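You operate a simulated robot arm through the tools that you are given. There is no shell and no other tool.

You run a simulated robot arm. Do the job below in one go: nothing can be reset, and whatever is moved stays where it is left.

## Task
Top up the teal tub to about half, then close it.
Fine: scoop from the pan with the yellow scoop and put the scoop back; under a handful spilt.

Only the result counts: the job must be done as asked and must still hold three seconds after the hand-in. Knocking over, shifting, dropping, spilling or breaking anything else fails it.

## Robot
A 6-joint arm with a three-finger gripper, fixed in place. Base frame: the origin is at the foot of the arm, x ahead of it, y to its left, z up. Readings come in mm, degrees, newtons and seconds.
Its first joint turns from -166.0 to 166.0 degrees. Payload 4.89 kg.
The TCP is the grasp point between the finger pads, 30 mm short of the fingertips. In the tool frame z runs along the fingers and y along their closing line. The gripper opens to 164 mm. The gripper's body begins 125 mm behind the TCP.
Orientation is that of the tool frame in the base frame, as a unit quaternion [w, x, y, z]. With the fingers straight down and closing along the base's y, the tool's x points along the base's -x, its y along +y and its z along -z.

## Interface
- The arm moves only by the tool drive_tool. Its argument "motion" is a list of rows, each a list of 7 numbers: the opening, from 0 (shut) to 1 (fully open), then the shift along the tool's x, y, z in mm, then the turn, a rotation vector about the tool's x, y, z in degrees. In form: [[claw, x, y, z, ax, ay, az], ...]. A call has 1 to 20 rows; each row shifts and turns the commanded pose from where the row before left it, along the tool's axes as they then stand. A row lasts 0.2 s, in which the tool goes at most 50 mm and 8.6 degrees; a call with a longer step from one row to the next is refused whole, and so is a gripper value outside its range. A pose out of reach is approached as far as the arm can. The call stops where the force on the tool passes 40 N (or 10 N more than at its start, if that is more) or the arm is blocked; 0.2 s more then pass. Each finger travels about 108 mm/s and halts on what it meets, pressing with about 24 N; the grip force reading is that of the motor and also rises with nothing between the fingers. The clock runs only during rows and for 0.2 s after the last one: add rows that do not move to give the fingers time. The reply holds the time, the measured pose of the TCP, the force on the tool along the base axes, the opening and the grip force, in the units named above and with some noise, with the torque about the TCP (base axes, N m) and any sound that the robot's microphone picked up.
- Cameras (640 x 400 px; columns grow to the right, rows downward): "scene" is fixed at [50.6, 500.9, 1451.4]; the picture's right is [-0.50, -0.87, 0.00], its down [-0.41, 0.23, -0.88] and it looks along [0.77, -0.44, -0.47] (base axes); focal length 313 px, centre (320, 200). "wrist" rides on the gripper at [76, -2, -152] in the tool frame; the picture's right is [0.02, 1.00, 0.00], its down [-0.88, 0.02, -0.47] and it looks along [-0.47, 0.01, 0.88] (tool axes); focal length 247 px, centre (320, 200). There is no depth. A picture from a camera that has moved, and an enlarged one, comes with that camera's place and axes in the base frame and with its lens.
- grab_frame(camera): a new picture of that camera. The clock stands still meanwhile.
- lift_body(by): slides the trunk up (or, below 0, down) by that many mm; the arm rides with it, the base frame stays. It gives what a move gives, with no picture.
- zoom(camera, box): a new picture of the part [left, top, right, bottom] of that camera's present view, enlarged. The clock stands still meanwhile.
- job_done(): hands the job in; it is judged then, once.

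Nothing tells you positions but the pictures and the camera data. Unless the task says otherwise, let go and move clear before handing in.

The tools are called after ">>>" as a command line: name --pt "numbers of a row" for each row, then --argument value for the rest, lists and objects as JSON in quotes. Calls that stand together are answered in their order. drive_tool: Moves the arm, as the interface text tells. Its arguments: {"type":"object","properties":{"motion":{"type":"array"}},"required":["motion"]} The other tools are called the same way: lift_body (by) slides the trunk up or down; grab_frame (camera) takes a picture; zoom (camera, box) takes an enlarged picture of a part of a camera's view; job_done () hands the job in.

At the start:

```text
time_s: 0.0
tcp_pos: [607.5, -33.0, 1248.6]
orientation: [-0.001, -0.001, 1.0, 0.0]
wrist_force: [0.0, 0.4, -1.4]
wrist_torque: [0.0, -0.02, 0.0]
width: 164.0
finger_force: 0.0
trunk travel left (down, up): [-175.0, 215.0]
```

scene: 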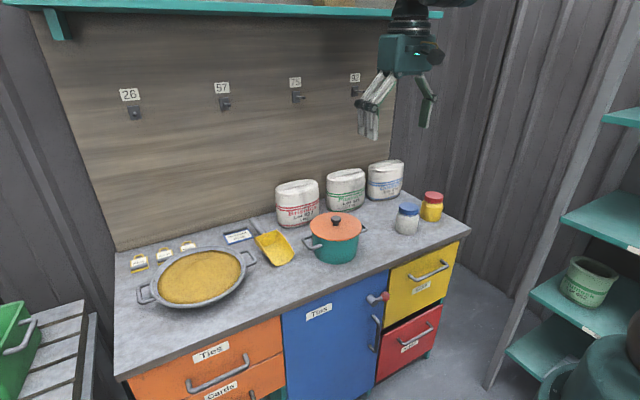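
wrist: 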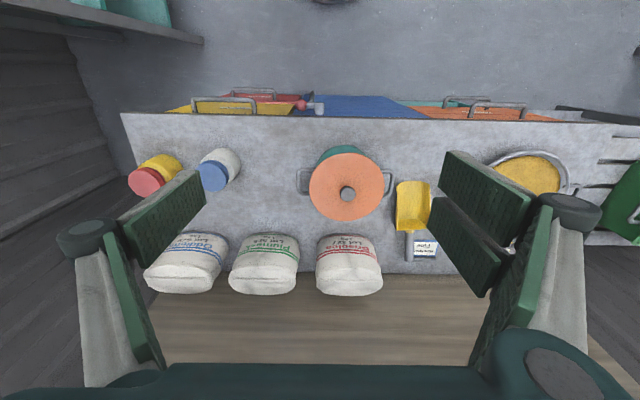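

I see a bench with a pan of grain on the left, a yellow scoop, a teal tub with an orange lid, sacks and jars. I'll look closer before moving.

>>> zoom --camera "scene" --box '[210, 170, 410, 295]'

>>> zoom --camera "scene" --box '[110, 210, 310, 335]'

>>> zoom --camera "wrist" --box '[280, 130, 480, 270]'

>>> zoom --camera "scene" --box '[500, 220, 640, 400]'

```text
3.20 times, centred on (310, 232) of scene
camera zoom: at [50.6, 500.9, 1451.4], right [-0.5, -0.87, 0.0], down [-0.41, 0.23, -0.88], along [0.77, -0.44, -0.47], focal length 1002 px, centre (352, 96)
```

zoom: 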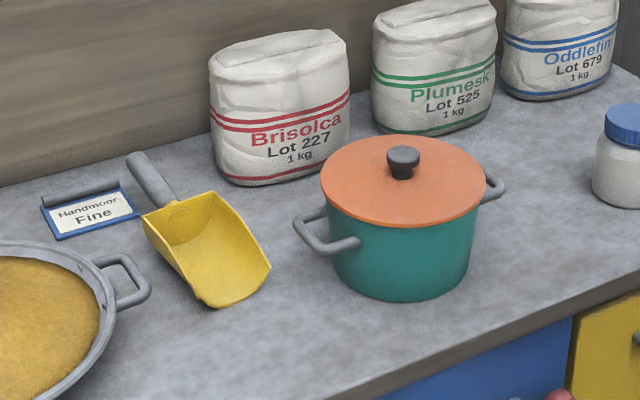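

```text
3.20 times, centred on (210, 272) of scene
camera zoom: at [50.6, 500.9, 1451.4], right [-0.5, -0.87, 0.0], down [-0.41, 0.23, -0.88], along [0.77, -0.44, -0.47], focal length 1002 px, centre (672, -32)
```

zoom: 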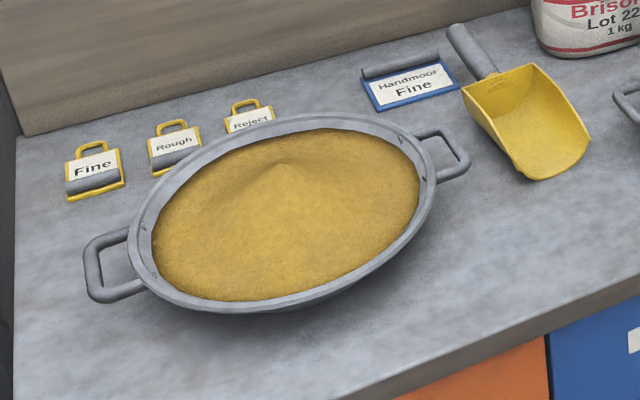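

```text
2.86 times, centred on (380, 200) of wrist
camera zoom: at [533.0, -34.3, 1399.3], right [-0.02, 1.0, 0.0], down [0.88, 0.02, 0.47], along [0.47, 0.01, -0.88], focal length 706 px, centre (149, 200)
```

zoom: 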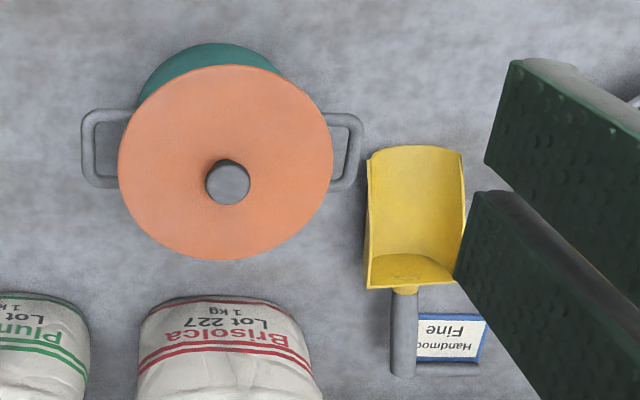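

```text
2.22 times, centred on (570, 310) of scene
camera zoom: at [50.6, 500.9, 1451.4], right [-0.5, -0.87, 0.0], down [-0.41, 0.23, -0.88], along [0.77, -0.44, -0.47], focal length 696 px, centre (-236, -44)
```

zoom: 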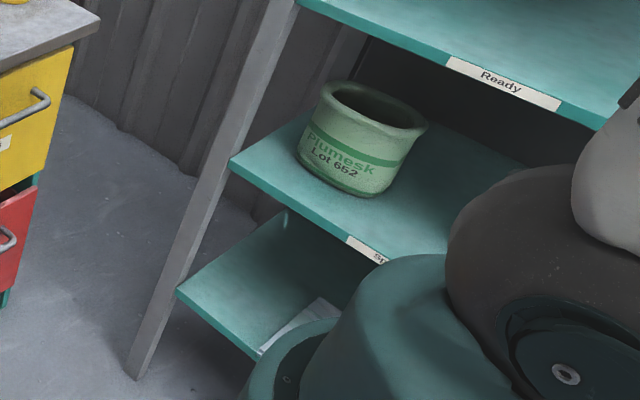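

The tub knob triangulates to about (770, 30, 928), the scoop handle to about x 915–1005, y ~222, and the pan centre to about (780, 460). I'll bring the wrist camera closer over the tub to check.

>>> drive_tool --pt "1 -16 6 22 0 0 0" --pt "1 -16 6 22 0 0 0" --pt "1 -16 6 22 0 0 0" --pt "1 -16 6 22 0 0 0" --pt "1 -16 6 22 0 0 0" --pt "1 -16 6 22 0 0 0" --pt "1 -16 6 22 0 0 0" --pt "1 -16 6 22 0 0 0" --pt "1 -16 7 22 0 0 0" --pt "1 -16 8 20 0 0 0"

>>> grab_frame --camera "wrist"

>>> grab_frame --camera "scene"

```text
time_s: 2.2
tcp_pos: [766.1, 29.5, 1030.2]
orientation: [0.0, 0.0, 1.0, 0.0]
wrist_force: [0.0, 0.7, -0.2]
wrist_torque: [0.07, -0.14, -0.02]
width: 163.8
finger_force: 0.2
trunk travel left (down, up): [-175.0, 215.0]
```

```text
taken
camera wrist: at [690.7, 28.3, 1181.8], right [-0.02, 1.0, 0.0], down [0.88, 0.02, 0.47], along [0.47, 0.01, -0.88], focal length 247 px, centre (320, 200)
```

wrist: 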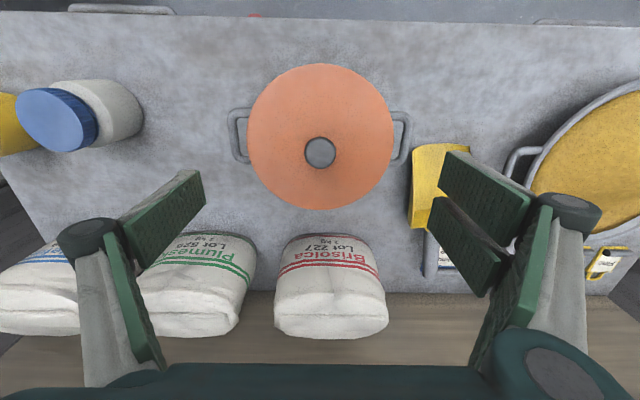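

```text
taken
```

scene: 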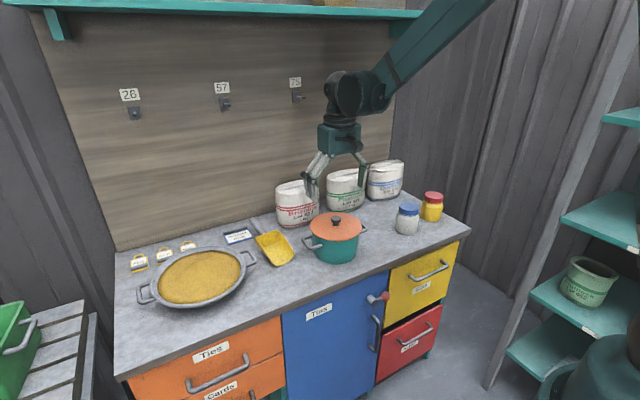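

The tub lid is centred near (768, 30) with its top at about z 915. I'll zoom in to measure the knob height and the scoop handle.

>>> zoom --camera "scene" --box '[295, 200, 375, 270]'

>>> zoom --camera "scene" --box '[215, 205, 305, 275]'

>>> zoom --camera "wrist" --box '[220, 40, 420, 230]'

```text
5.71 times, centred on (335, 235) of scene
camera zoom: at [50.6, 500.9, 1451.4], right [-0.5, -0.87, 0.0], down [-0.41, 0.23, -0.88], along [0.77, -0.44, -0.47], focal length 1790 px, centre (234, 0)
```

zoom: 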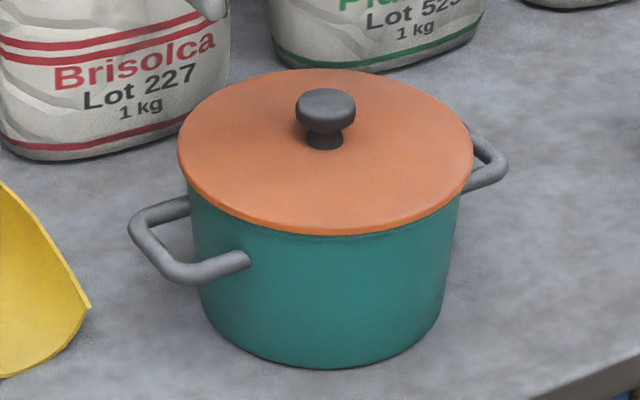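

```text
5.71 times, centred on (260, 240) of scene
camera zoom: at [50.6, 500.9, 1451.4], right [-0.5, -0.87, 0.0], down [-0.41, 0.23, -0.88], along [0.77, -0.44, -0.47], focal length 1790 px, centre (663, -29)
```

zoom: 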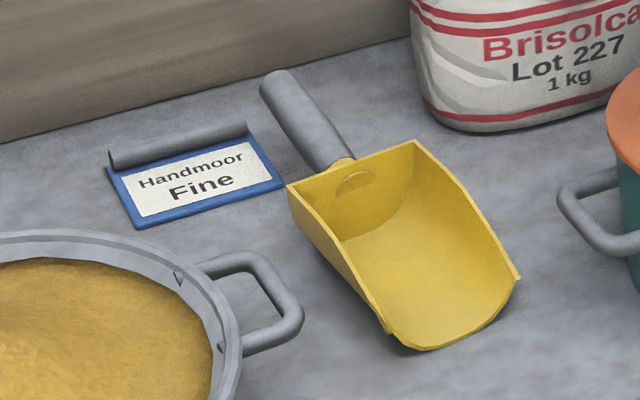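

```text
2.11 times, centred on (320, 135) of wrist
camera zoom: at [690.7, 28.3, 1181.8], right [-0.02, 1.0, 0.0], down [0.88, 0.02, 0.47], along [0.47, 0.01, -0.88], focal length 520 px, centre (320, 337)
```

zoom: 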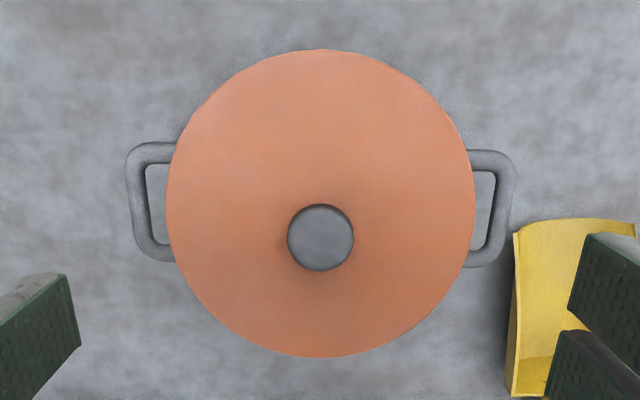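

The knob is about 33 mm wide and 26 mm tall on a lid at z ≈ 907. I'll partly close the fingers, descend over it and grip.

>>> drive_tool --pt "0.45 -1 0.3 10 0 0 0" --pt "0.45 -1 0 15 0 0 0" --pt "0.45 0 0 20 0 0 0" --pt "0.45 0 0 20 0 0 0" --pt "0.45 0 0 10 0 0 0" --pt "0.45 0 0 5 0 0 0" --pt "0.45 0 0 3 0 0 0" --pt "0.45 0 0 0 0 0 0"

>>> zoom --camera "scene" --box '[295, 170, 375, 240]'

>>> grab_frame --camera "wrist"

```text
time_s: 4.0
tcp_pos: [770.0, 31.6, 947.9]
orientation: [0.0, 0.0, 1.0, 0.0]
wrist_force: [0.1, 0.5, -1.0]
wrist_torque: [-0.02, 0.0, -0.01]
width: 73.6
finger_force: 0.1
trunk travel left (down, up): [-175.0, 215.0]
```

```text
5.71 times, centred on (335, 205) of scene
camera zoom: at [50.6, 500.9, 1451.4], right [-0.5, -0.87, 0.0], down [-0.41, 0.23, -0.88], along [0.77, -0.44, -0.47], focal length 1790 px, centre (234, 171)
```

zoom: 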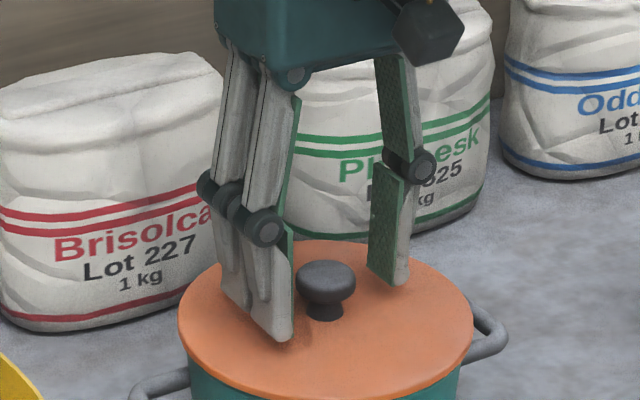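

```text
taken
camera wrist: at [695.3, 29.7, 1098.3], right [-0.02, 1.0, 0.0], down [0.88, 0.02, 0.47], along [0.47, 0.01, -0.88], focal length 247 px, centre (320, 200)
```

wrist: 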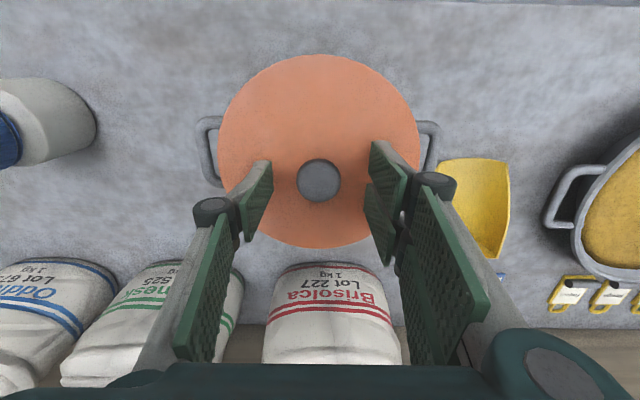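

The fingers straddle the knob. I'll lower slightly, close, and lift a little.

>>> drive_tool --pt "0.45 0 -0.5 4 0 0 0" --pt "0.3 0 0 0 0 0 0" --pt "0.1 0 0 0 0 0 0" --pt "0.05 0 0 0 0 0 0" --pt "0.05 0 0 0 0 0 0" --pt "0.05 0 0 0 0 0 0" --pt "0.05 0 0 0 0 0 0"

>>> zoom --camera "scene" --box '[295, 170, 375, 240]'

```text
time_s: 5.6
tcp_pos: [771.2, 31.2, 942.3]
orientation: [-0.001, 0.001, 1.0, 0.001]
wrist_force: [0.1, -0.3, -0.2]
wrist_torque: [-0.02, 0.01, 0.0]
width: 31.3
finger_force: 23.8
trunk travel left (down, up): [-175.0, 215.0]
heard: snap
```

```text
5.71 times, centred on (335, 205) of scene
camera zoom: at [50.6, 500.9, 1451.4], right [-0.5, -0.87, 0.0], down [-0.41, 0.23, -0.88], along [0.77, -0.44, -0.47], focal length 1790 px, centre (234, 171)
```

zoom: 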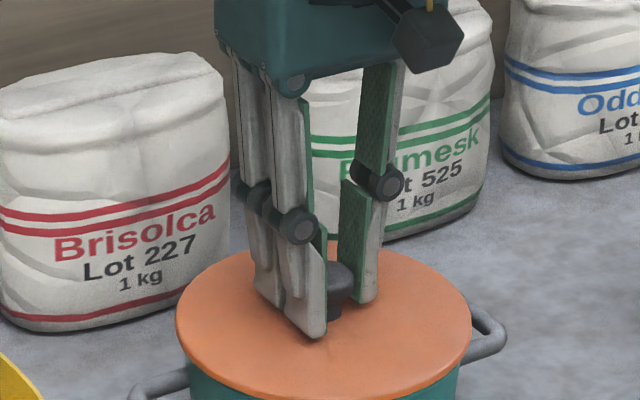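

The knob is held (31 mm), and I heard a snap, possibly contact noise or the lid clicking. I'll lift slowly and watch the force.

>>> drive_tool --pt "0.05 0 0 -4 0 0 0" --pt "0.05 0 0 -6 0 0 0" --pt "0.05 0 0 -10 0 0 0" --pt "0.05 0 0 -15 0 0 0" --pt "0.05 0 0 -15 0 0 0"

>>> zoom --camera "scene" --box '[275, 150, 395, 275]'

>>> grab_frame --camera "wrist"

```text
time_s: 6.8
tcp_pos: [769.2, 29.0, 993.9]
orientation: [0.0, -0.001, 1.0, 0.001]
wrist_force: [0.4, -0.2, 0.1]
wrist_torque: [0.0, 0.08, -0.05]
width: 8.0
finger_force: 0.0
trunk travel left (down, up): [-175.0, 215.0]
```

```text
3.20 times, centred on (335, 212) of scene
camera zoom: at [50.6, 500.9, 1451.4], right [-0.5, -0.87, 0.0], down [-0.41, 0.23, -0.88], along [0.77, -0.44, -0.47], focal length 1002 px, centre (272, 160)
```

zoom: 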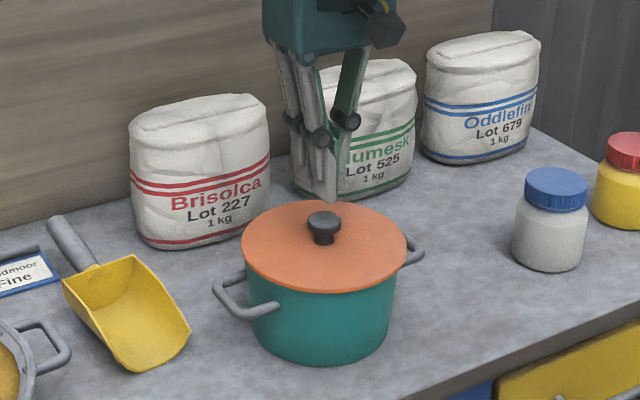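

```text
taken
camera wrist: at [695.0, 28.1, 1145.0], right [-0.02, 1.0, 0.0], down [0.88, 0.02, 0.47], along [0.47, 0.01, -0.88], focal length 247 px, centre (320, 200)
```

wrist: 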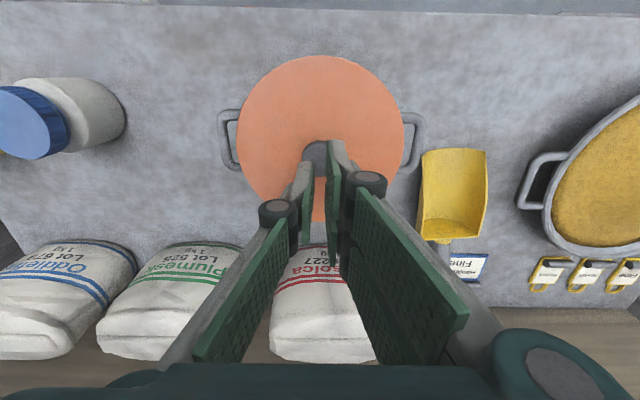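

The fingers slipped off the knob's rounded head without lifting the lid, so I need a deeper grip. I'll reopen and go lower in small steps.

>>> drive_tool --pt "0.3 0 0 0 0 0 0" --pt "0.45 0 0 0 0 0 0" --pt "0.45 0 0 0 0 0 0" --pt "0.45 0 0.5 20 0 0 0" --pt "0.45 0 0.5 20 0 0 0" --pt "0.45 0 0.5 10 0 0 0" --pt "0.45 0 0 3 0 0 0" --pt "0.45 0 0 2 0 0 0" --pt "0.45 0 0 2 0 0 0" --pt "0.45 0 0 0 0 0 0"

>>> zoom --camera "scene" --box '[305, 190, 365, 245]'

>>> zoom --camera "wrist" --box '[220, 100, 420, 260]'

```text
time_s: 9.0
tcp_pos: [770.1, 30.1, 936.6]
orientation: [0.001, 0.0, 1.0, 0.0]
wrist_force: [0.3, -0.2, 0.1]
wrist_torque: [0.01, 0.01, 0.0]
width: 73.8
finger_force: 0.1
trunk travel left (down, up): [-175.0, 215.0]
```

```text
7.27 times, centred on (335, 218) of scene
camera zoom: at [50.6, 500.9, 1451.4], right [-0.5, -0.87, 0.0], down [-0.41, 0.23, -0.88], along [0.77, -0.44, -0.47], focal length 2278 px, centre (211, 73)
```

zoom: 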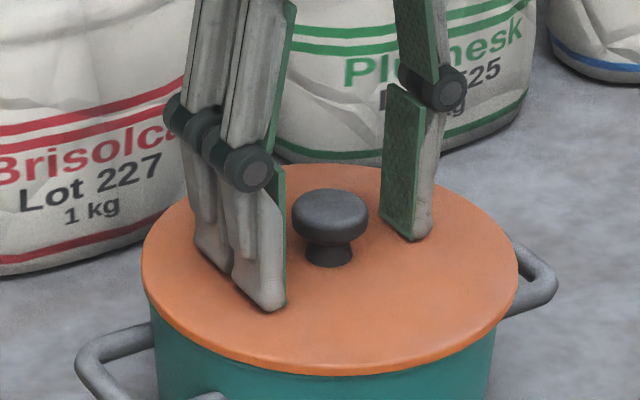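

```text
2.50 times, centred on (320, 180) of wrist
camera zoom: at [695.0, 29.7, 1087.5], right [-0.02, 1.0, 0.0], down [0.88, 0.02, 0.47], along [0.47, 0.01, -0.88], focal length 617 px, centre (320, 250)
```

zoom: 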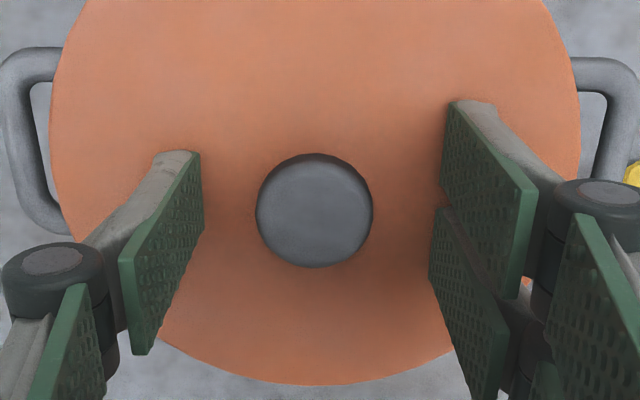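

Still no contact, so I'll go down a few mm more, recentre by 2 mm in x, and grip.

>>> drive_tool --pt "0.45 2 0 2 0 0 0" --pt "0.45 0 0 2 0 0 0" --pt "0.45 0 0 0 0 0 0"

>>> zoom --camera "scene" --box '[305, 190, 365, 245]'

```text
time_s: 9.6
tcp_pos: [768.1, 30.0, 937.3]
orientation: [0.002, 0.0, 1.0, 0.0]
wrist_force: [0.8, -1.0, 53.9]
wrist_torque: [-1.19, 0.61, 0.04]
width: 46.0
finger_force: 20.8
trunk travel left (down, up): [-175.0, 215.0]
heard: snap
stopped in row 2: the force on the tool passed its limit at 58 N (the readings are from after the stop); the commanded pose is now the measured one
```

```text
7.27 times, centred on (335, 218) of scene
camera zoom: at [50.6, 500.9, 1451.4], right [-0.5, -0.87, 0.0], down [-0.41, 0.23, -0.88], along [0.77, -0.44, -0.47], focal length 2278 px, centre (211, 73)
```

zoom: 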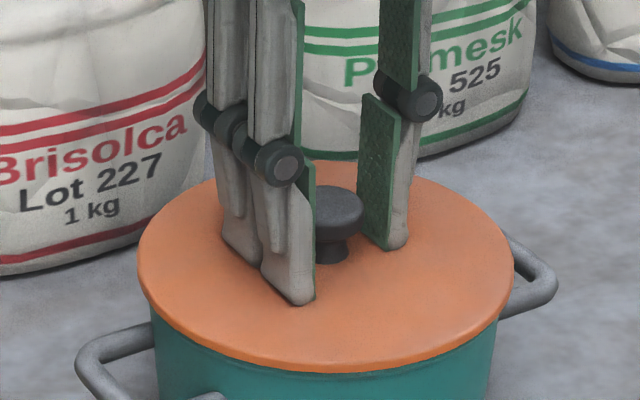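

Contact put the fingertips on the lid at z ≈ 907. I'll rise 2 mm, reopen to relieve the contact, then close on the knob.

>>> drive_tool --pt "0.4 0 0 -2 0 0 0" --pt "0.4 0 0 0 0 0 0" --pt "0.4 0 0 0 0 0 0" --pt "0.2 0 0 0 0 0 0" --pt "0 0 0 0 0 0 0" --pt "0 0 0 0 0 0 0" --pt "0 0 0 0 0 0 0" --pt "0 0 0 0 0 0 0"

>>> zoom --camera "scene" --box '[305, 190, 365, 245]'

>>> zoom --camera "wrist" --box '[220, 100, 420, 260]'

```text
time_s: 11.4
tcp_pos: [768.6, 30.1, 936.5]
orientation: [0.0, 0.0, 1.0, 0.002]
wrist_force: [4.3, -15.7, 27.5]
wrist_torque: [-0.26, -0.15, -0.05]
width: 30.7
finger_force: 24.1
trunk travel left (down, up): [-175.0, 215.0]
```

```text
7.27 times, centred on (335, 218) of scene
camera zoom: at [50.6, 500.9, 1451.4], right [-0.5, -0.87, 0.0], down [-0.41, 0.23, -0.88], along [0.77, -0.44, -0.47], focal length 2278 px, centre (211, 73)
```

zoom: 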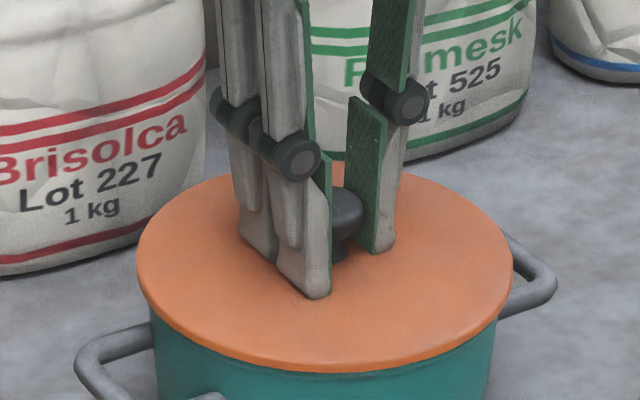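

```text
2.50 times, centred on (320, 180) of wrist
camera zoom: at [693.6, 29.0, 1087.8], right [-0.02, 1.0, 0.0], down [0.88, 0.02, 0.48], along [0.48, 0.01, -0.88], focal length 617 px, centre (320, 250)
```

zoom: 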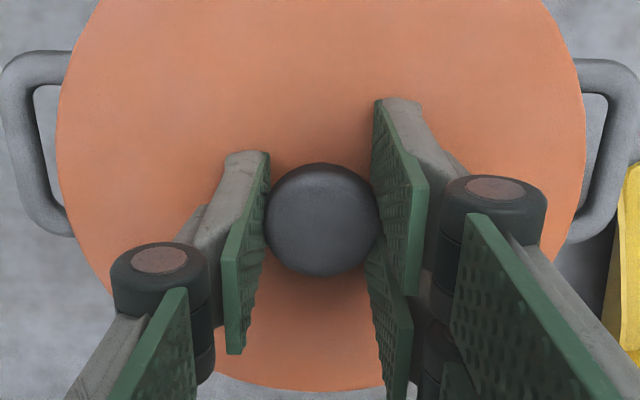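

The knob is now gripped with the pads around its full head. I'll lift gradually.

>>> drive_tool --pt "0 0 0 -2 0 0 0" --pt "0 0 0 -3 0 0 0" --pt "0 0 0 -4 0 0 0" --pt "0 0 0 0 0 0 0"

>>> zoom --camera "scene" --box '[305, 190, 365, 245]'

```text
time_s: 12.4
tcp_pos: [769.0, 30.4, 945.3]
orientation: [0.001, 0.0, 1.0, 0.001]
wrist_force: [0.4, -0.1, 0.0]
wrist_torque: [0.04, -0.01, 0.02]
width: 31.3
finger_force: 23.3
trunk travel left (down, up): [-175.0, 215.0]
heard: snap
```

```text
7.27 times, centred on (335, 218) of scene
camera zoom: at [50.6, 500.9, 1451.4], right [-0.5, -0.87, 0.0], down [-0.41, 0.23, -0.88], along [0.77, -0.44, -0.47], focal length 2278 px, centre (211, 73)
```

zoom: 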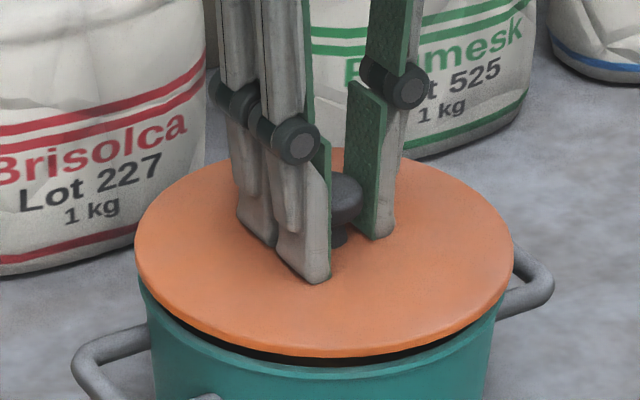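

>>> zoom --camera "scene" --box '[285, 190, 385, 275]'

>>> grab_frame --camera "wrist"

```text
4.71 times, centred on (335, 232) of scene
camera zoom: at [50.6, 500.9, 1451.4], right [-0.5, -0.87, 0.0], down [-0.41, 0.23, -0.88], along [0.77, -0.44, -0.47], focal length 1474 px, centre (249, 47)
```

zoom: 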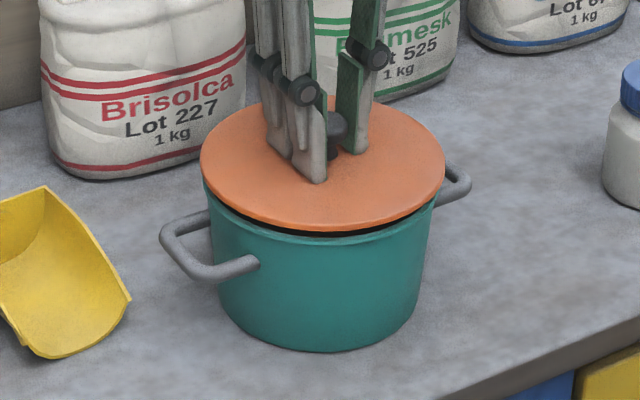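

```text
taken
camera wrist: at [693.4, 29.7, 1096.0], right [-0.02, 1.0, 0.0], down [0.88, 0.02, 0.47], along [0.47, 0.01, -0.88], focal length 247 px, centre (320, 200)
```

wrist: 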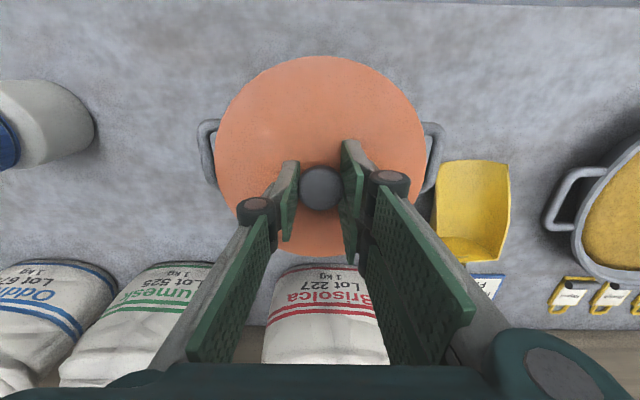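

The lid has come free with a visible gap. I'll keep lifting slowly.

>>> drive_tool --pt "0 0 0 -5 0 0 0" --pt "0 0 0 -8 0 0 0" --pt "0 0 0 -10 0 0 0" --pt "0 0 0 -10 0 0 0" --pt "0 0 0 -10 0 0 0" --pt "0 0 0 0 0 0 0"

>>> zoom --camera "scene" --box '[285, 170, 385, 275]'

>>> grab_frame --camera "wrist"

```text
time_s: 13.8
tcp_pos: [767.3, 31.7, 988.2]
orientation: [0.001, -0.001, 1.0, 0.0]
wrist_force: [0.3, -0.1, -0.6]
wrist_torque: [0.03, 0.02, 0.0]
width: 30.8
finger_force: 23.9
trunk travel left (down, up): [-175.0, 215.0]
```

```text
3.81 times, centred on (335, 222) of scene
camera zoom: at [50.6, 500.9, 1451.4], right [-0.5, -0.87, 0.0], down [-0.41, 0.23, -0.88], along [0.77, -0.44, -0.47], focal length 1193 px, centre (263, 114)
```

zoom: 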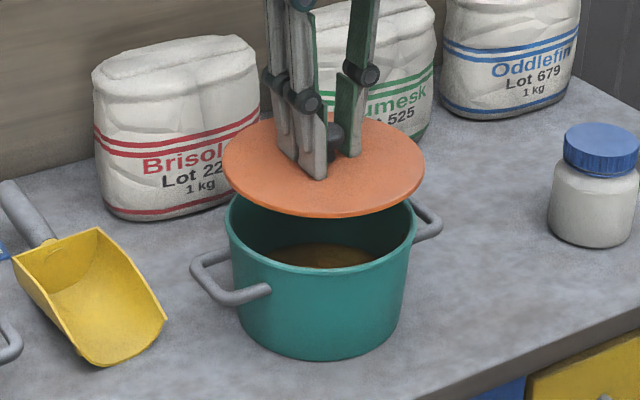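

```text
taken
camera wrist: at [692.2, 30.4, 1139.3], right [-0.02, 1.0, 0.0], down [0.88, 0.02, 0.47], along [0.47, 0.01, -0.88], focal length 247 px, centre (320, 200)
```

wrist: 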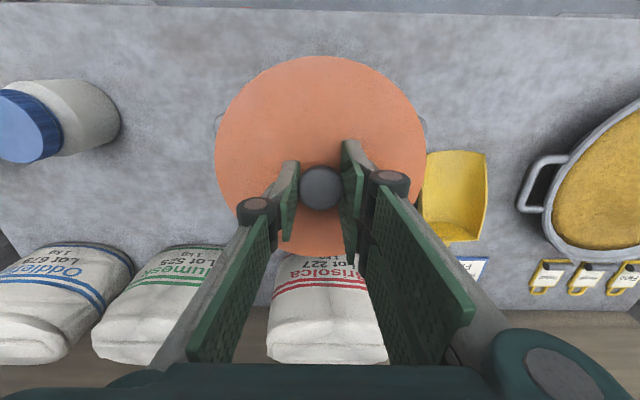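

The lid is held and the tub has a shallow layer of grain. The bench top is likely around z ≈ 800. I'll carry the lid to the free patch right of the tub at about (850, −155).

>>> drive_tool --pt "0 0 0 -10 0 0 0" --pt "0 -4 -10 -5 0 0 0" --pt "0 -8 -17 0 0 0 0" --pt "0 -8 -20 0 0 0 0" --pt "0 -8 -20 0 0 0 0" --pt "0 -10 -20 0 0 0 0" --pt "0 -10 -20 0 0 0 0" --pt "0 -10 -20 0 0 0 0" --pt "0 -10 -20 0 0 0 0" --pt "0 -8 -20 0 0 0 0" --pt "0 -6 -15 0 0 0 0" --pt "0 -1 -5 0 0 0 0" --pt "0 0 0 0 0 0 0"

>>> grab_frame --camera "wrist"

>>> grab_frame --camera "scene"

```text
time_s: 16.6
tcp_pos: [852.3, -156.0, 1003.5]
orientation: [0.001, 0.0, 1.0, 0.001]
wrist_force: [0.6, 0.1, -1.0]
wrist_torque: [0.02, 0.03, 0.0]
width: 30.8
finger_force: 23.9
trunk travel left (down, up): [-175.0, 215.0]
```

```text
taken
camera wrist: at [777.3, -157.0, 1154.1], right [-0.02, 1.0, 0.0], down [0.88, 0.02, 0.47], along [0.47, 0.01, -0.88], focal length 247 px, centre (320, 200)
```

wrist: 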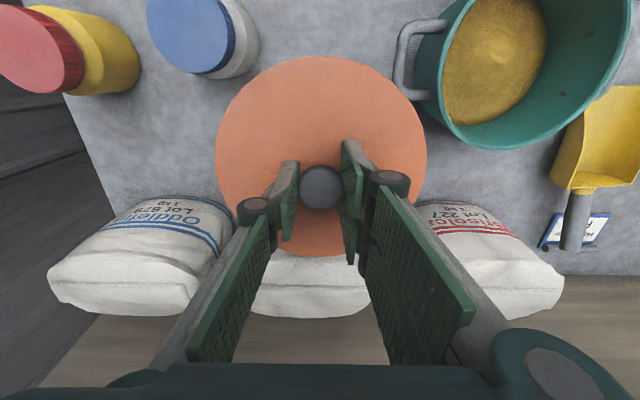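

```text
taken
```

scene: 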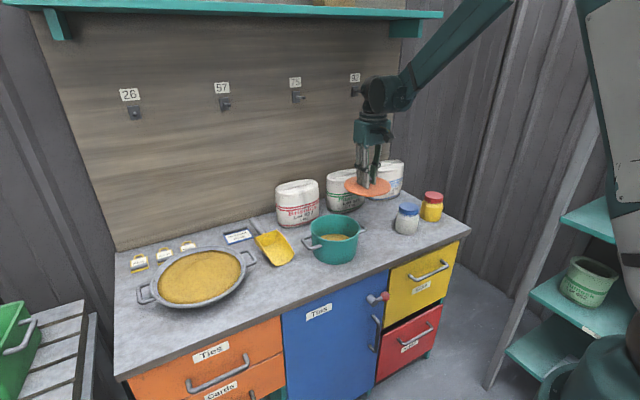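

Clearances look fine (sacks at x ≥ 960, the tub handle about 98 mm away, and the jar 120 mm away). I'll lower the lid, slowing near the bench.

>>> drive_tool --pt "0 0 0 10 0 0 0" --pt "0 0 0 20 0 0 0" --pt "0 0 0 25 0 0 0" --pt "0 0 0 25 0 0 0" --pt "0 0 0 25 0 0 0" --pt "0 0 0 20 0 0 0" --pt "0 0 0 10 0 0 0" --pt "0 0 0 5 0 0 0" --pt "0 0 0 3 0 0 0" --pt "0 0 0 0 0 0 0"

>>> zoom --camera "scene" --box '[315, 150, 435, 250]'

```text
time_s: 18.8
tcp_pos: [851.7, -155.2, 860.4]
orientation: [0.002, 0.0, 1.0, 0.0]
wrist_force: [0.2, -0.2, 1.5]
wrist_torque: [-0.04, 0.0, 0.02]
width: 30.8
finger_force: 24.2
trunk travel left (down, up): [-175.0, 215.0]
```

```text
4.00 times, centred on (375, 200) of scene
camera zoom: at [50.6, 500.9, 1451.4], right [-0.5, -0.87, 0.0], down [-0.41, 0.23, -0.88], along [0.77, -0.44, -0.47], focal length 1253 px, centre (100, 200)
```

zoom: 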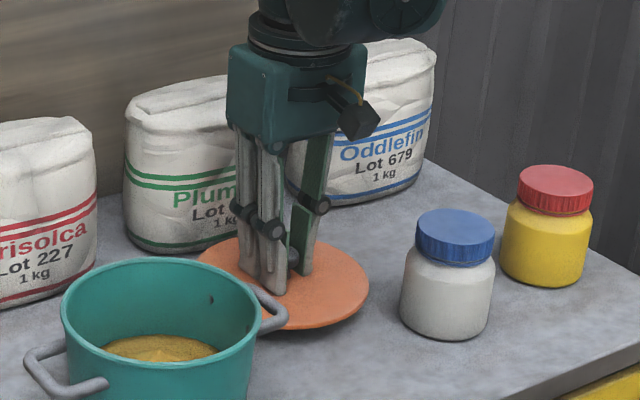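

>>> drive_tool --pt "0 0 0 3 0 0 0" --pt "0 0 0 3 0 0 0" --pt "0 0 0 3 0 0 0" --pt "0 0 0 3 0 0 0" --pt "0 0 0 0 0 0 0"

>>> zoom --camera "scene" --box '[315, 170, 415, 250]'

>>> grab_frame --camera "wrist"

```text
time_s: 20.0
tcp_pos: [853.2, -155.8, 848.6]
orientation: [0.001, 0.0, 1.0, -0.001]
wrist_force: [0.0, -0.1, -0.8]
wrist_torque: [0.0, 0.01, 0.02]
width: 31.1
finger_force: 24.6
trunk travel left (down, up): [-175.0, 215.0]
```

```text
5.00 times, centred on (365, 210) of scene
camera zoom: at [50.6, 500.9, 1451.4], right [-0.5, -0.87, 0.0], down [-0.41, 0.23, -0.88], along [0.77, -0.44, -0.47], focal length 1566 px, centre (95, 150)
```

zoom: 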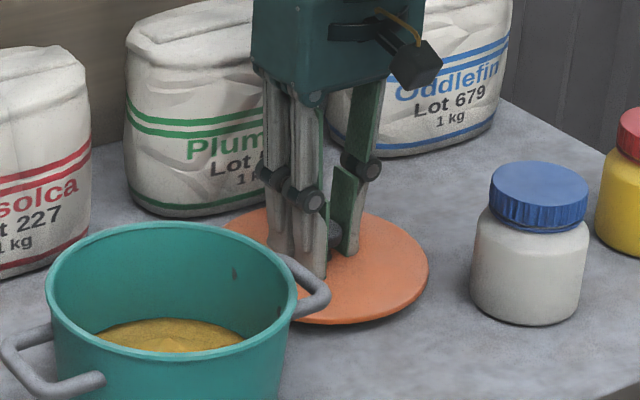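

```text
taken
camera wrist: at [777.1, -157.1, 999.5], right [-0.02, 1.0, 0.0], down [0.88, 0.02, 0.47], along [0.47, 0.01, -0.88], focal length 247 px, centre (320, 200)
```

wrist: 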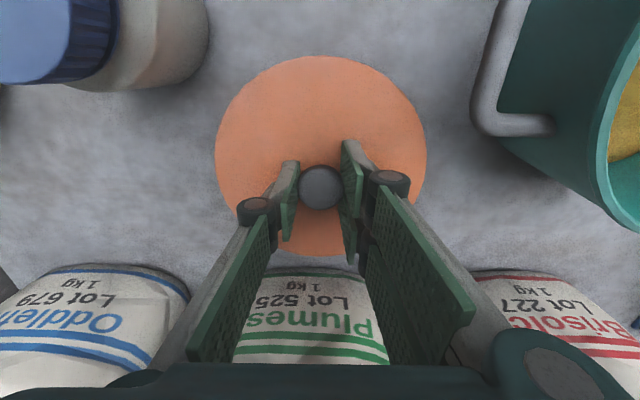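

>>> drive_tool --pt "0 0 0 2 0 0 0" --pt "0 0 0 2 0 0 0" --pt "0 0 0 2 0 0 0" --pt "0 0 0 2 0 0 0" --pt "0 0 0 0 0 0 0"

```text
time_s: 21.2
tcp_pos: [852.9, -155.3, 841.3]
orientation: [0.0, 0.0, 1.0, 0.0]
wrist_force: [4.9, -2.6, 19.4]
wrist_torque: [-0.01, 0.1, 0.0]
width: 31.1
finger_force: 24.3
trunk travel left (down, up): [-175.0, 215.0]
```

The lid is on the bench (contact at TCP z ≈ 842, so the bench is at about 802). I'll release it and rise.

>>> drive_tool --pt "0 0 0 -1 0 0 0" --pt "0.2 0 0 0 0 0 0" --pt "0.4 0 0 0 0 0 0" --pt "0.5 0 0 0 0 0 0" --pt "0.5 0 0 0 0 0 0" --pt "0.5 0 0 -10 0 0 0" --pt "0.5 0 0 -20 0 0 0" --pt "0.5 0 0 -30 0 0 0" --pt "0.5 0 0 -40 0 0 0" --pt "0.5 0 0 -40 0 0 0" --pt "0.5 0 0 -40 0 0 0"

>>> grab_frame --camera "wrist"

>>> zoom --camera "scene" --box '[275, 170, 435, 280]'

```text
time_s: 23.6
tcp_pos: [850.8, -156.0, 1021.9]
orientation: [0.001, 0.0, 1.0, 0.001]
wrist_force: [0.5, 0.0, 0.1]
wrist_torque: [0.02, 0.14, -0.02]
width: 81.8
finger_force: 0.1
trunk travel left (down, up): [-175.0, 215.0]
```

```text
taken
camera wrist: at [776.6, -156.3, 1173.2], right [-0.02, 1.0, 0.0], down [0.88, 0.02, 0.47], along [0.47, 0.01, -0.88], focal length 247 px, centre (320, 200)
```

wrist: 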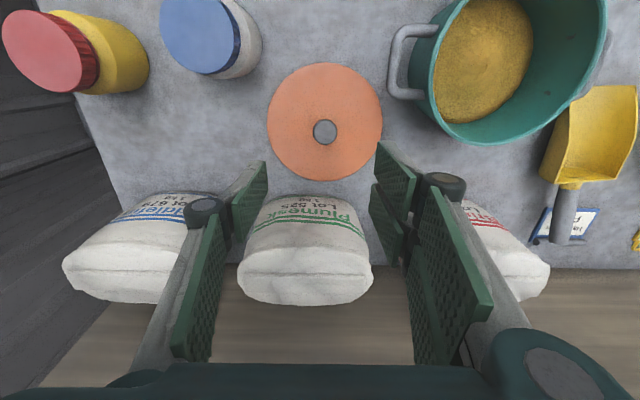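

```text
3.64 times, centred on (355, 225) of scene
camera zoom: at [50.6, 500.9, 1451.4], right [-0.5, -0.87, 0.0], down [-0.41, 0.23, -0.88], along [0.77, -0.44, -0.47], focal length 1139 px, centre (193, 109)
```

zoom: 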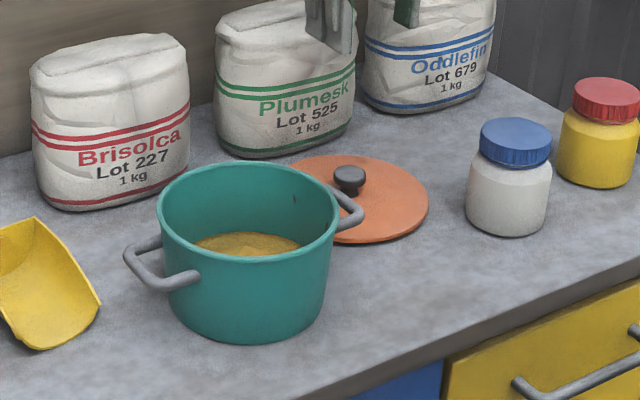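

The lid is safely down. Next I'll look straight into the tub, since I noticed marks on its inner wall that may be level indicators.

>>> drive_tool --pt "0.5 8 9 -5 0 0 0" --pt "0.5 16 18 -5 0 0 0" --pt "0.5 20 25 -5 0 0 0" --pt "0.5 20 25 -5 0 0 0" --pt "0.5 20 25 -5 0 0 0" --pt "0.5 20 25 -5 0 0 0" --pt "0.5 20 25 0 0 0 0" --pt "0.5 18 18 0 0 0 0" --pt "0.5 10 10 0 0 0 0" --pt "0.5 6 6 0 0 0 0"

>>> grab_frame --camera "wrist"

>>> zoom --camera "wrist" --box '[220, 90, 420, 290]'

>>> zoom --camera "scene" --box '[300, 205, 370, 270]'

```text
time_s: 25.8
tcp_pos: [694.4, 32.0, 1050.6]
orientation: [0.001, 0.0, 1.0, 0.0]
wrist_force: [-0.3, -0.1, -0.3]
wrist_torque: [0.02, 0.01, -0.02]
width: 82.3
finger_force: 0.0
trunk travel left (down, up): [-175.0, 215.0]
```

```text
taken
camera wrist: at [618.8, 29.6, 1202.1], right [-0.02, 1.0, 0.0], down [0.88, 0.02, 0.47], along [0.47, 0.01, -0.88], focal length 247 px, centre (320, 200)
```

wrist: 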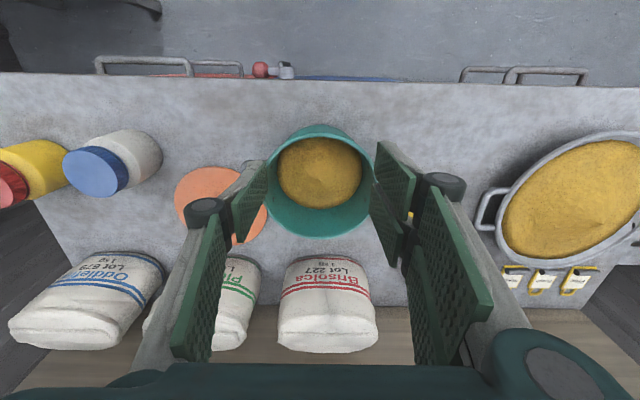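

```text
2.00 times, centred on (320, 190) of wrist
camera zoom: at [618.8, 29.6, 1202.1], right [-0.02, 1.0, 0.0], down [0.88, 0.02, 0.47], along [0.47, 0.01, -0.88], focal length 494 px, centre (320, 220)
```

zoom: 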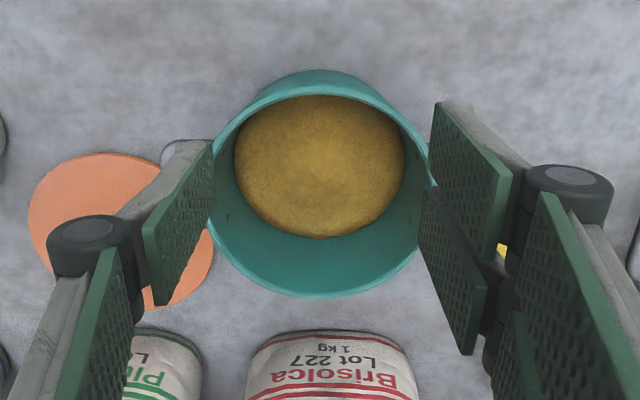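

```text
6.15 times, centred on (335, 238) of scene
camera zoom: at [50.6, 500.9, 1451.4], right [-0.5, -0.87, 0.0], down [-0.41, 0.23, -0.88], along [0.77, -0.44, -0.47], focal length 1928 px, centre (228, -31)
```

zoom: 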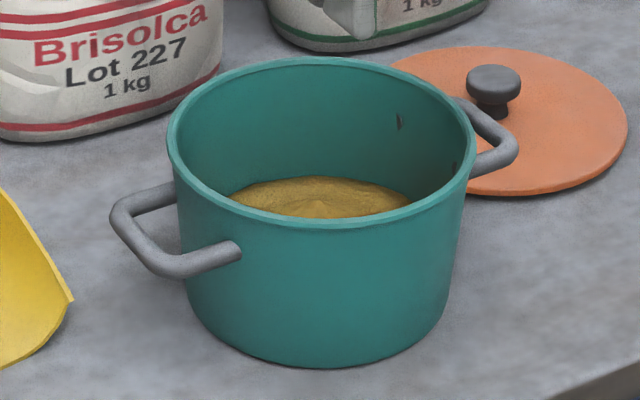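

The two wall marks are just handle rivets. I estimate the grain at z ≈ 824, with the floor at about 805 and the rim at about 900. That is roughly 20% full, so half needs about 430–460 mL more. Next I'll inspect the scoop from above.

>>> drive_tool --pt "1 -8 9 0 0 0 0" --pt "1 -16 18 0 0 0 0" --pt "1 -20 24 0 0 0 0" --pt "1 -20 24 0 0 0 0" --pt "1 -20 24 0 0 0 0" --pt "1 -20 24 0 0 0 0" --pt "1 -20 24 0 0 0 0" --pt "1 -16 18 0 0 0 0" --pt "1 -10 10 0 0 0 0" --pt "1 -5 8 0 0 0 0"

>>> grab_frame --camera "wrist"

>>> zoom --camera "wrist" --box '[240, 120, 420, 260]'

```text
time_s: 28.0
tcp_pos: [848.4, 211.6, 1050.8]
orientation: [0.001, 0.0, 1.0, 0.001]
wrist_force: [0.1, 0.4, 1.8]
wrist_torque: [0.03, 0.0, 0.01]
width: 163.8
finger_force: 0.0
trunk travel left (down, up): [-175.0, 215.0]
```

```text
taken
camera wrist: at [773.1, 211.3, 1201.9], right [-0.02, 1.0, 0.0], down [0.88, 0.02, 0.47], along [0.47, 0.01, -0.88], focal length 247 px, centre (320, 200)
```

wrist: 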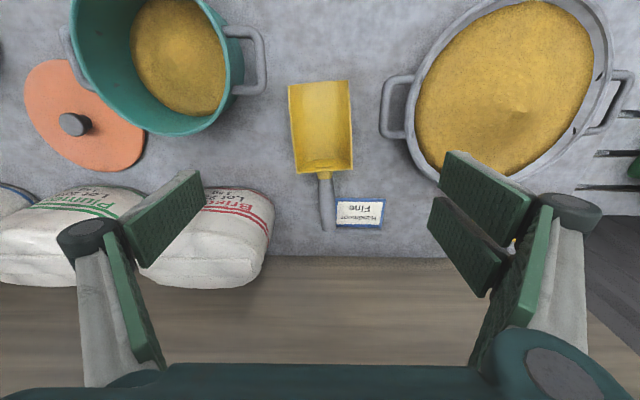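

```text
2.86 times, centred on (330, 190) of wrist
camera zoom: at [773.1, 211.3, 1201.9], right [-0.02, 1.0, 0.0], down [0.88, 0.02, 0.47], along [0.47, 0.01, -0.88], focal length 706 px, centre (291, 229)
```

zoom: 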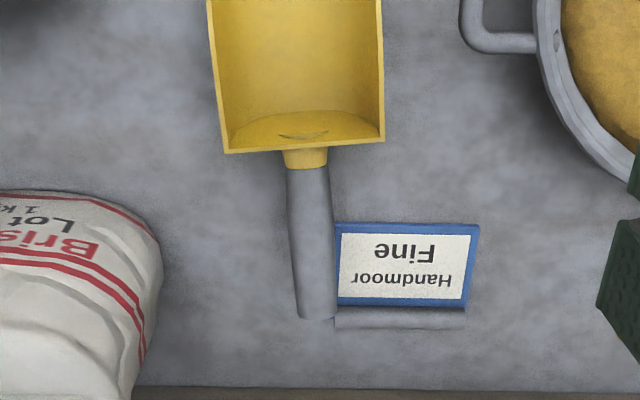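

The scoop handle is a ~24 mm cylinder, with its centreline at about z 845, running from (918, 222) to (1013, 232), i.e. yawed ~5°. I'll line up above it near the bowl at x ≈ 934, clear of the label plate.

>>> drive_tool --pt "0.6 -8 1 5 0 0 0" --pt "0.4 -16 2 15 0 0 0" --pt "0.37 -20 3 20 0 0 0" --pt "0.37 -20 3 20 0 0 0" --pt "0.37 -14 2 20 0 0 -2" --pt "0.37 -7 1 15 0 0 -3" --pt "0.37 0 0 5 0 0 0" --pt "0.37 0 0 0 0 0 0"

>>> grab_frame --camera "wrist"

>>> zoom --camera "wrist" --box '[240, 100, 420, 260]'

>>> zoom --camera "scene" --box '[210, 170, 310, 270]'

```text
time_s: 29.8
tcp_pos: [935.9, 225.3, 951.2]
orientation: [0.001, -0.044, 0.999, 0.0]
wrist_force: [-0.2, -0.1, 0.1]
wrist_torque: [-0.03, 0.03, 0.02]
width: 60.9
finger_force: 0.1
trunk travel left (down, up): [-175.0, 215.0]
```

```text
taken
camera wrist: at [860.5, 217.3, 1102.2], right [-0.11, 0.99, 0.0], down [0.88, 0.1, 0.47], along [0.47, 0.05, -0.88], focal length 247 px, centre (320, 200)
```

wrist: 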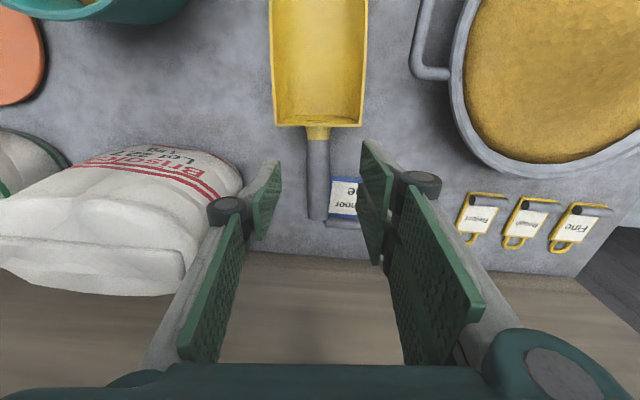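

```text
2.50 times, centred on (330, 180) of wrist
camera zoom: at [860.5, 217.3, 1102.2], right [-0.11, 0.99, 0.0], down [0.88, 0.1, 0.47], along [0.47, 0.05, -0.88], focal length 617 px, centre (295, 250)
```

zoom: 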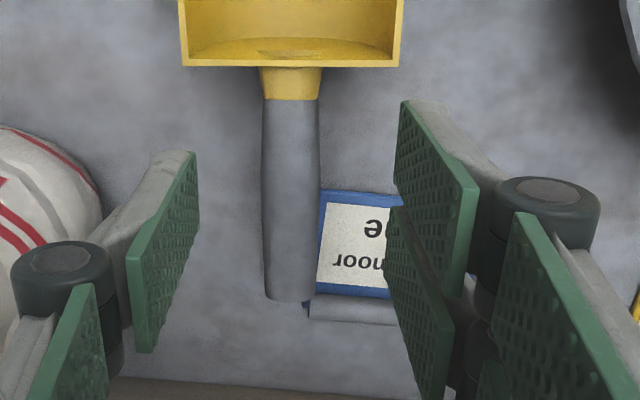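

```text
4.00 times, centred on (260, 220) of scene
camera zoom: at [50.6, 500.9, 1451.4], right [-0.5, -0.87, 0.0], down [-0.41, 0.23, -0.88], along [0.77, -0.44, -0.47], focal length 1253 px, centre (560, 120)
```

zoom: 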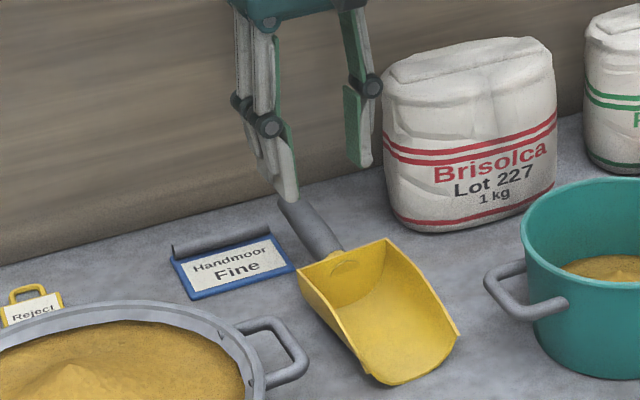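

The handle axis is aligned and sits ~2.7 mm to the tool's −y, and the fingers line up just behind the collar. I'll shift and descend.

>>> drive_tool --pt "0.37 0 -2.7 5 0 0 0" --pt "0.37 0 0 15 0 0 0" --pt "0.37 0 0 20 0 0 0" --pt "0.37 0 0 20 0 0 0" --pt "0.37 0 0 20 0 0 0" --pt "0.37 0 0 15 0 0 0" --pt "0.37 0 0 8 0 0 0" --pt "0.37 0 0 2 0 0 0" --pt "0.37 0 0 0 0 0 0"

>>> zoom --camera "wrist" --box '[220, 80, 420, 260]'

>>> zoom --camera "scene" --box '[220, 190, 300, 270]'

```text
time_s: 31.0
tcp_pos: [934.5, 226.0, 882.2]
orientation: [0.003, -0.043, 0.999, 0.002]
wrist_force: [-2.0, 6.1, 22.0]
wrist_torque: [0.93, 0.65, -0.09]
width: 66.8
finger_force: 4.8
trunk travel left (down, up): [-175.0, 215.0]
stopped in row 5: the force on the tool passed its limit at 52 N (the readings are from after the stop); the commanded pose is now the measured one
```

```text
2.22 times, centred on (320, 170) of wrist
camera zoom: at [859.3, 217.5, 1032.8], right [-0.11, 0.99, 0.0], down [0.87, 0.09, 0.48], along [0.47, 0.06, -0.88], focal length 549 px, centre (320, 267)
```

zoom: 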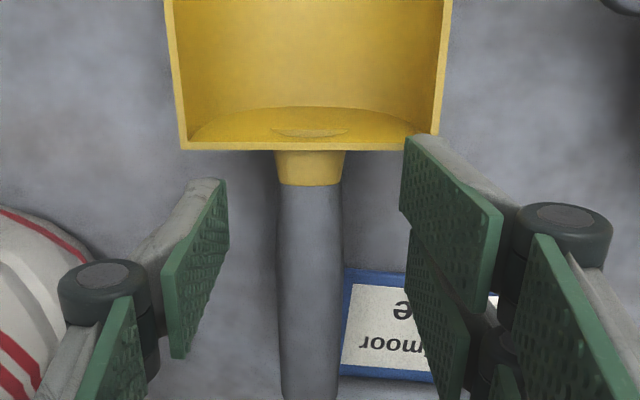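

```text
5.00 times, centred on (260, 230) of scene
camera zoom: at [50.6, 500.9, 1451.4], right [-0.5, -0.87, 0.0], down [-0.41, 0.23, -0.88], along [0.77, -0.44, -0.47], focal length 1566 px, centre (620, 50)
```

zoom: 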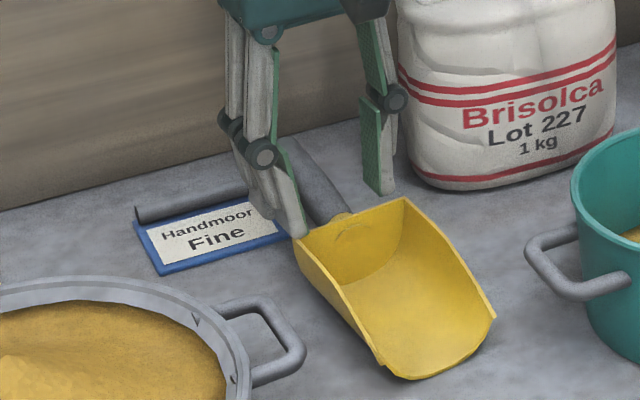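

The +y finger is a pair of pads spanning about ±28 mm along the handle, and it touched the bowl's back rim. I'll back up, shift ~10.5 mm toward the handle end and 3.5 mm in −y, then look again.

>>> drive_tool --pt "0.37 0 0 -6 0 0 0" --pt "0.37 0 0 -10 0 0 0" --pt "0.37 -6 -2 -4 0 0 0" --pt "0.37 -4.5 -1.5 0 0 0 0" --pt "0.37 0 0 0 0 0 0"

>>> zoom --camera "wrist" --box '[220, 80, 420, 260]'

>>> zoom --camera "scene" --box '[220, 190, 300, 270]'

```text
time_s: 32.2
tcp_pos: [947.1, 222.1, 900.0]
orientation: [0.001, -0.044, 0.999, 0.002]
wrist_force: [-0.2, 0.3, 0.0]
wrist_torque: [-0.02, -0.05, 0.01]
width: 60.5
finger_force: 0.0
trunk travel left (down, up): [-175.0, 215.0]
```

```text
2.22 times, centred on (320, 170) of wrist
camera zoom: at [871.4, 214.5, 1050.9], right [-0.11, 0.99, 0.0], down [0.87, 0.09, 0.48], along [0.47, 0.05, -0.88], focal length 549 px, centre (320, 267)
```

zoom: 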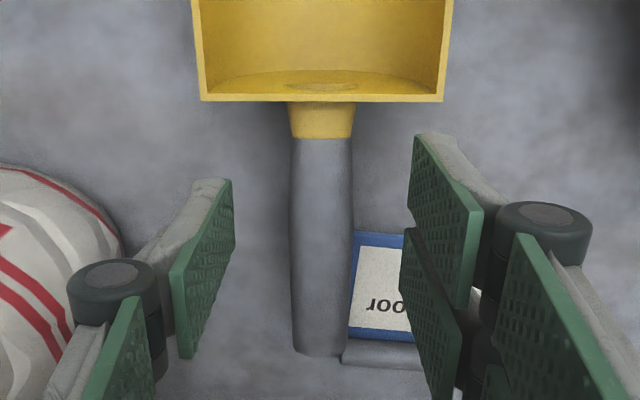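

```text
5.00 times, centred on (260, 230) of scene
camera zoom: at [50.6, 500.9, 1451.4], right [-0.5, -0.87, 0.0], down [-0.41, 0.23, -0.88], along [0.77, -0.44, -0.47], focal length 1566 px, centre (620, 50)
```

zoom: 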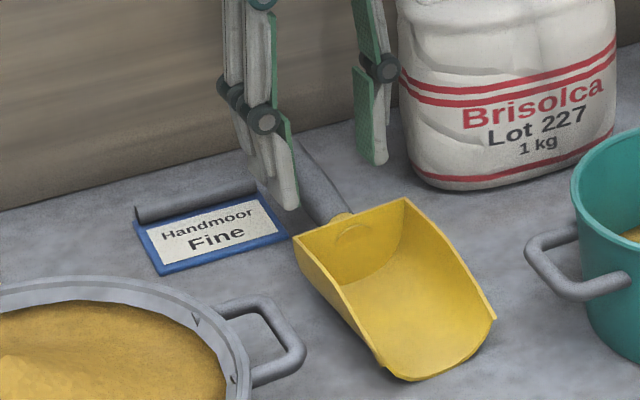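

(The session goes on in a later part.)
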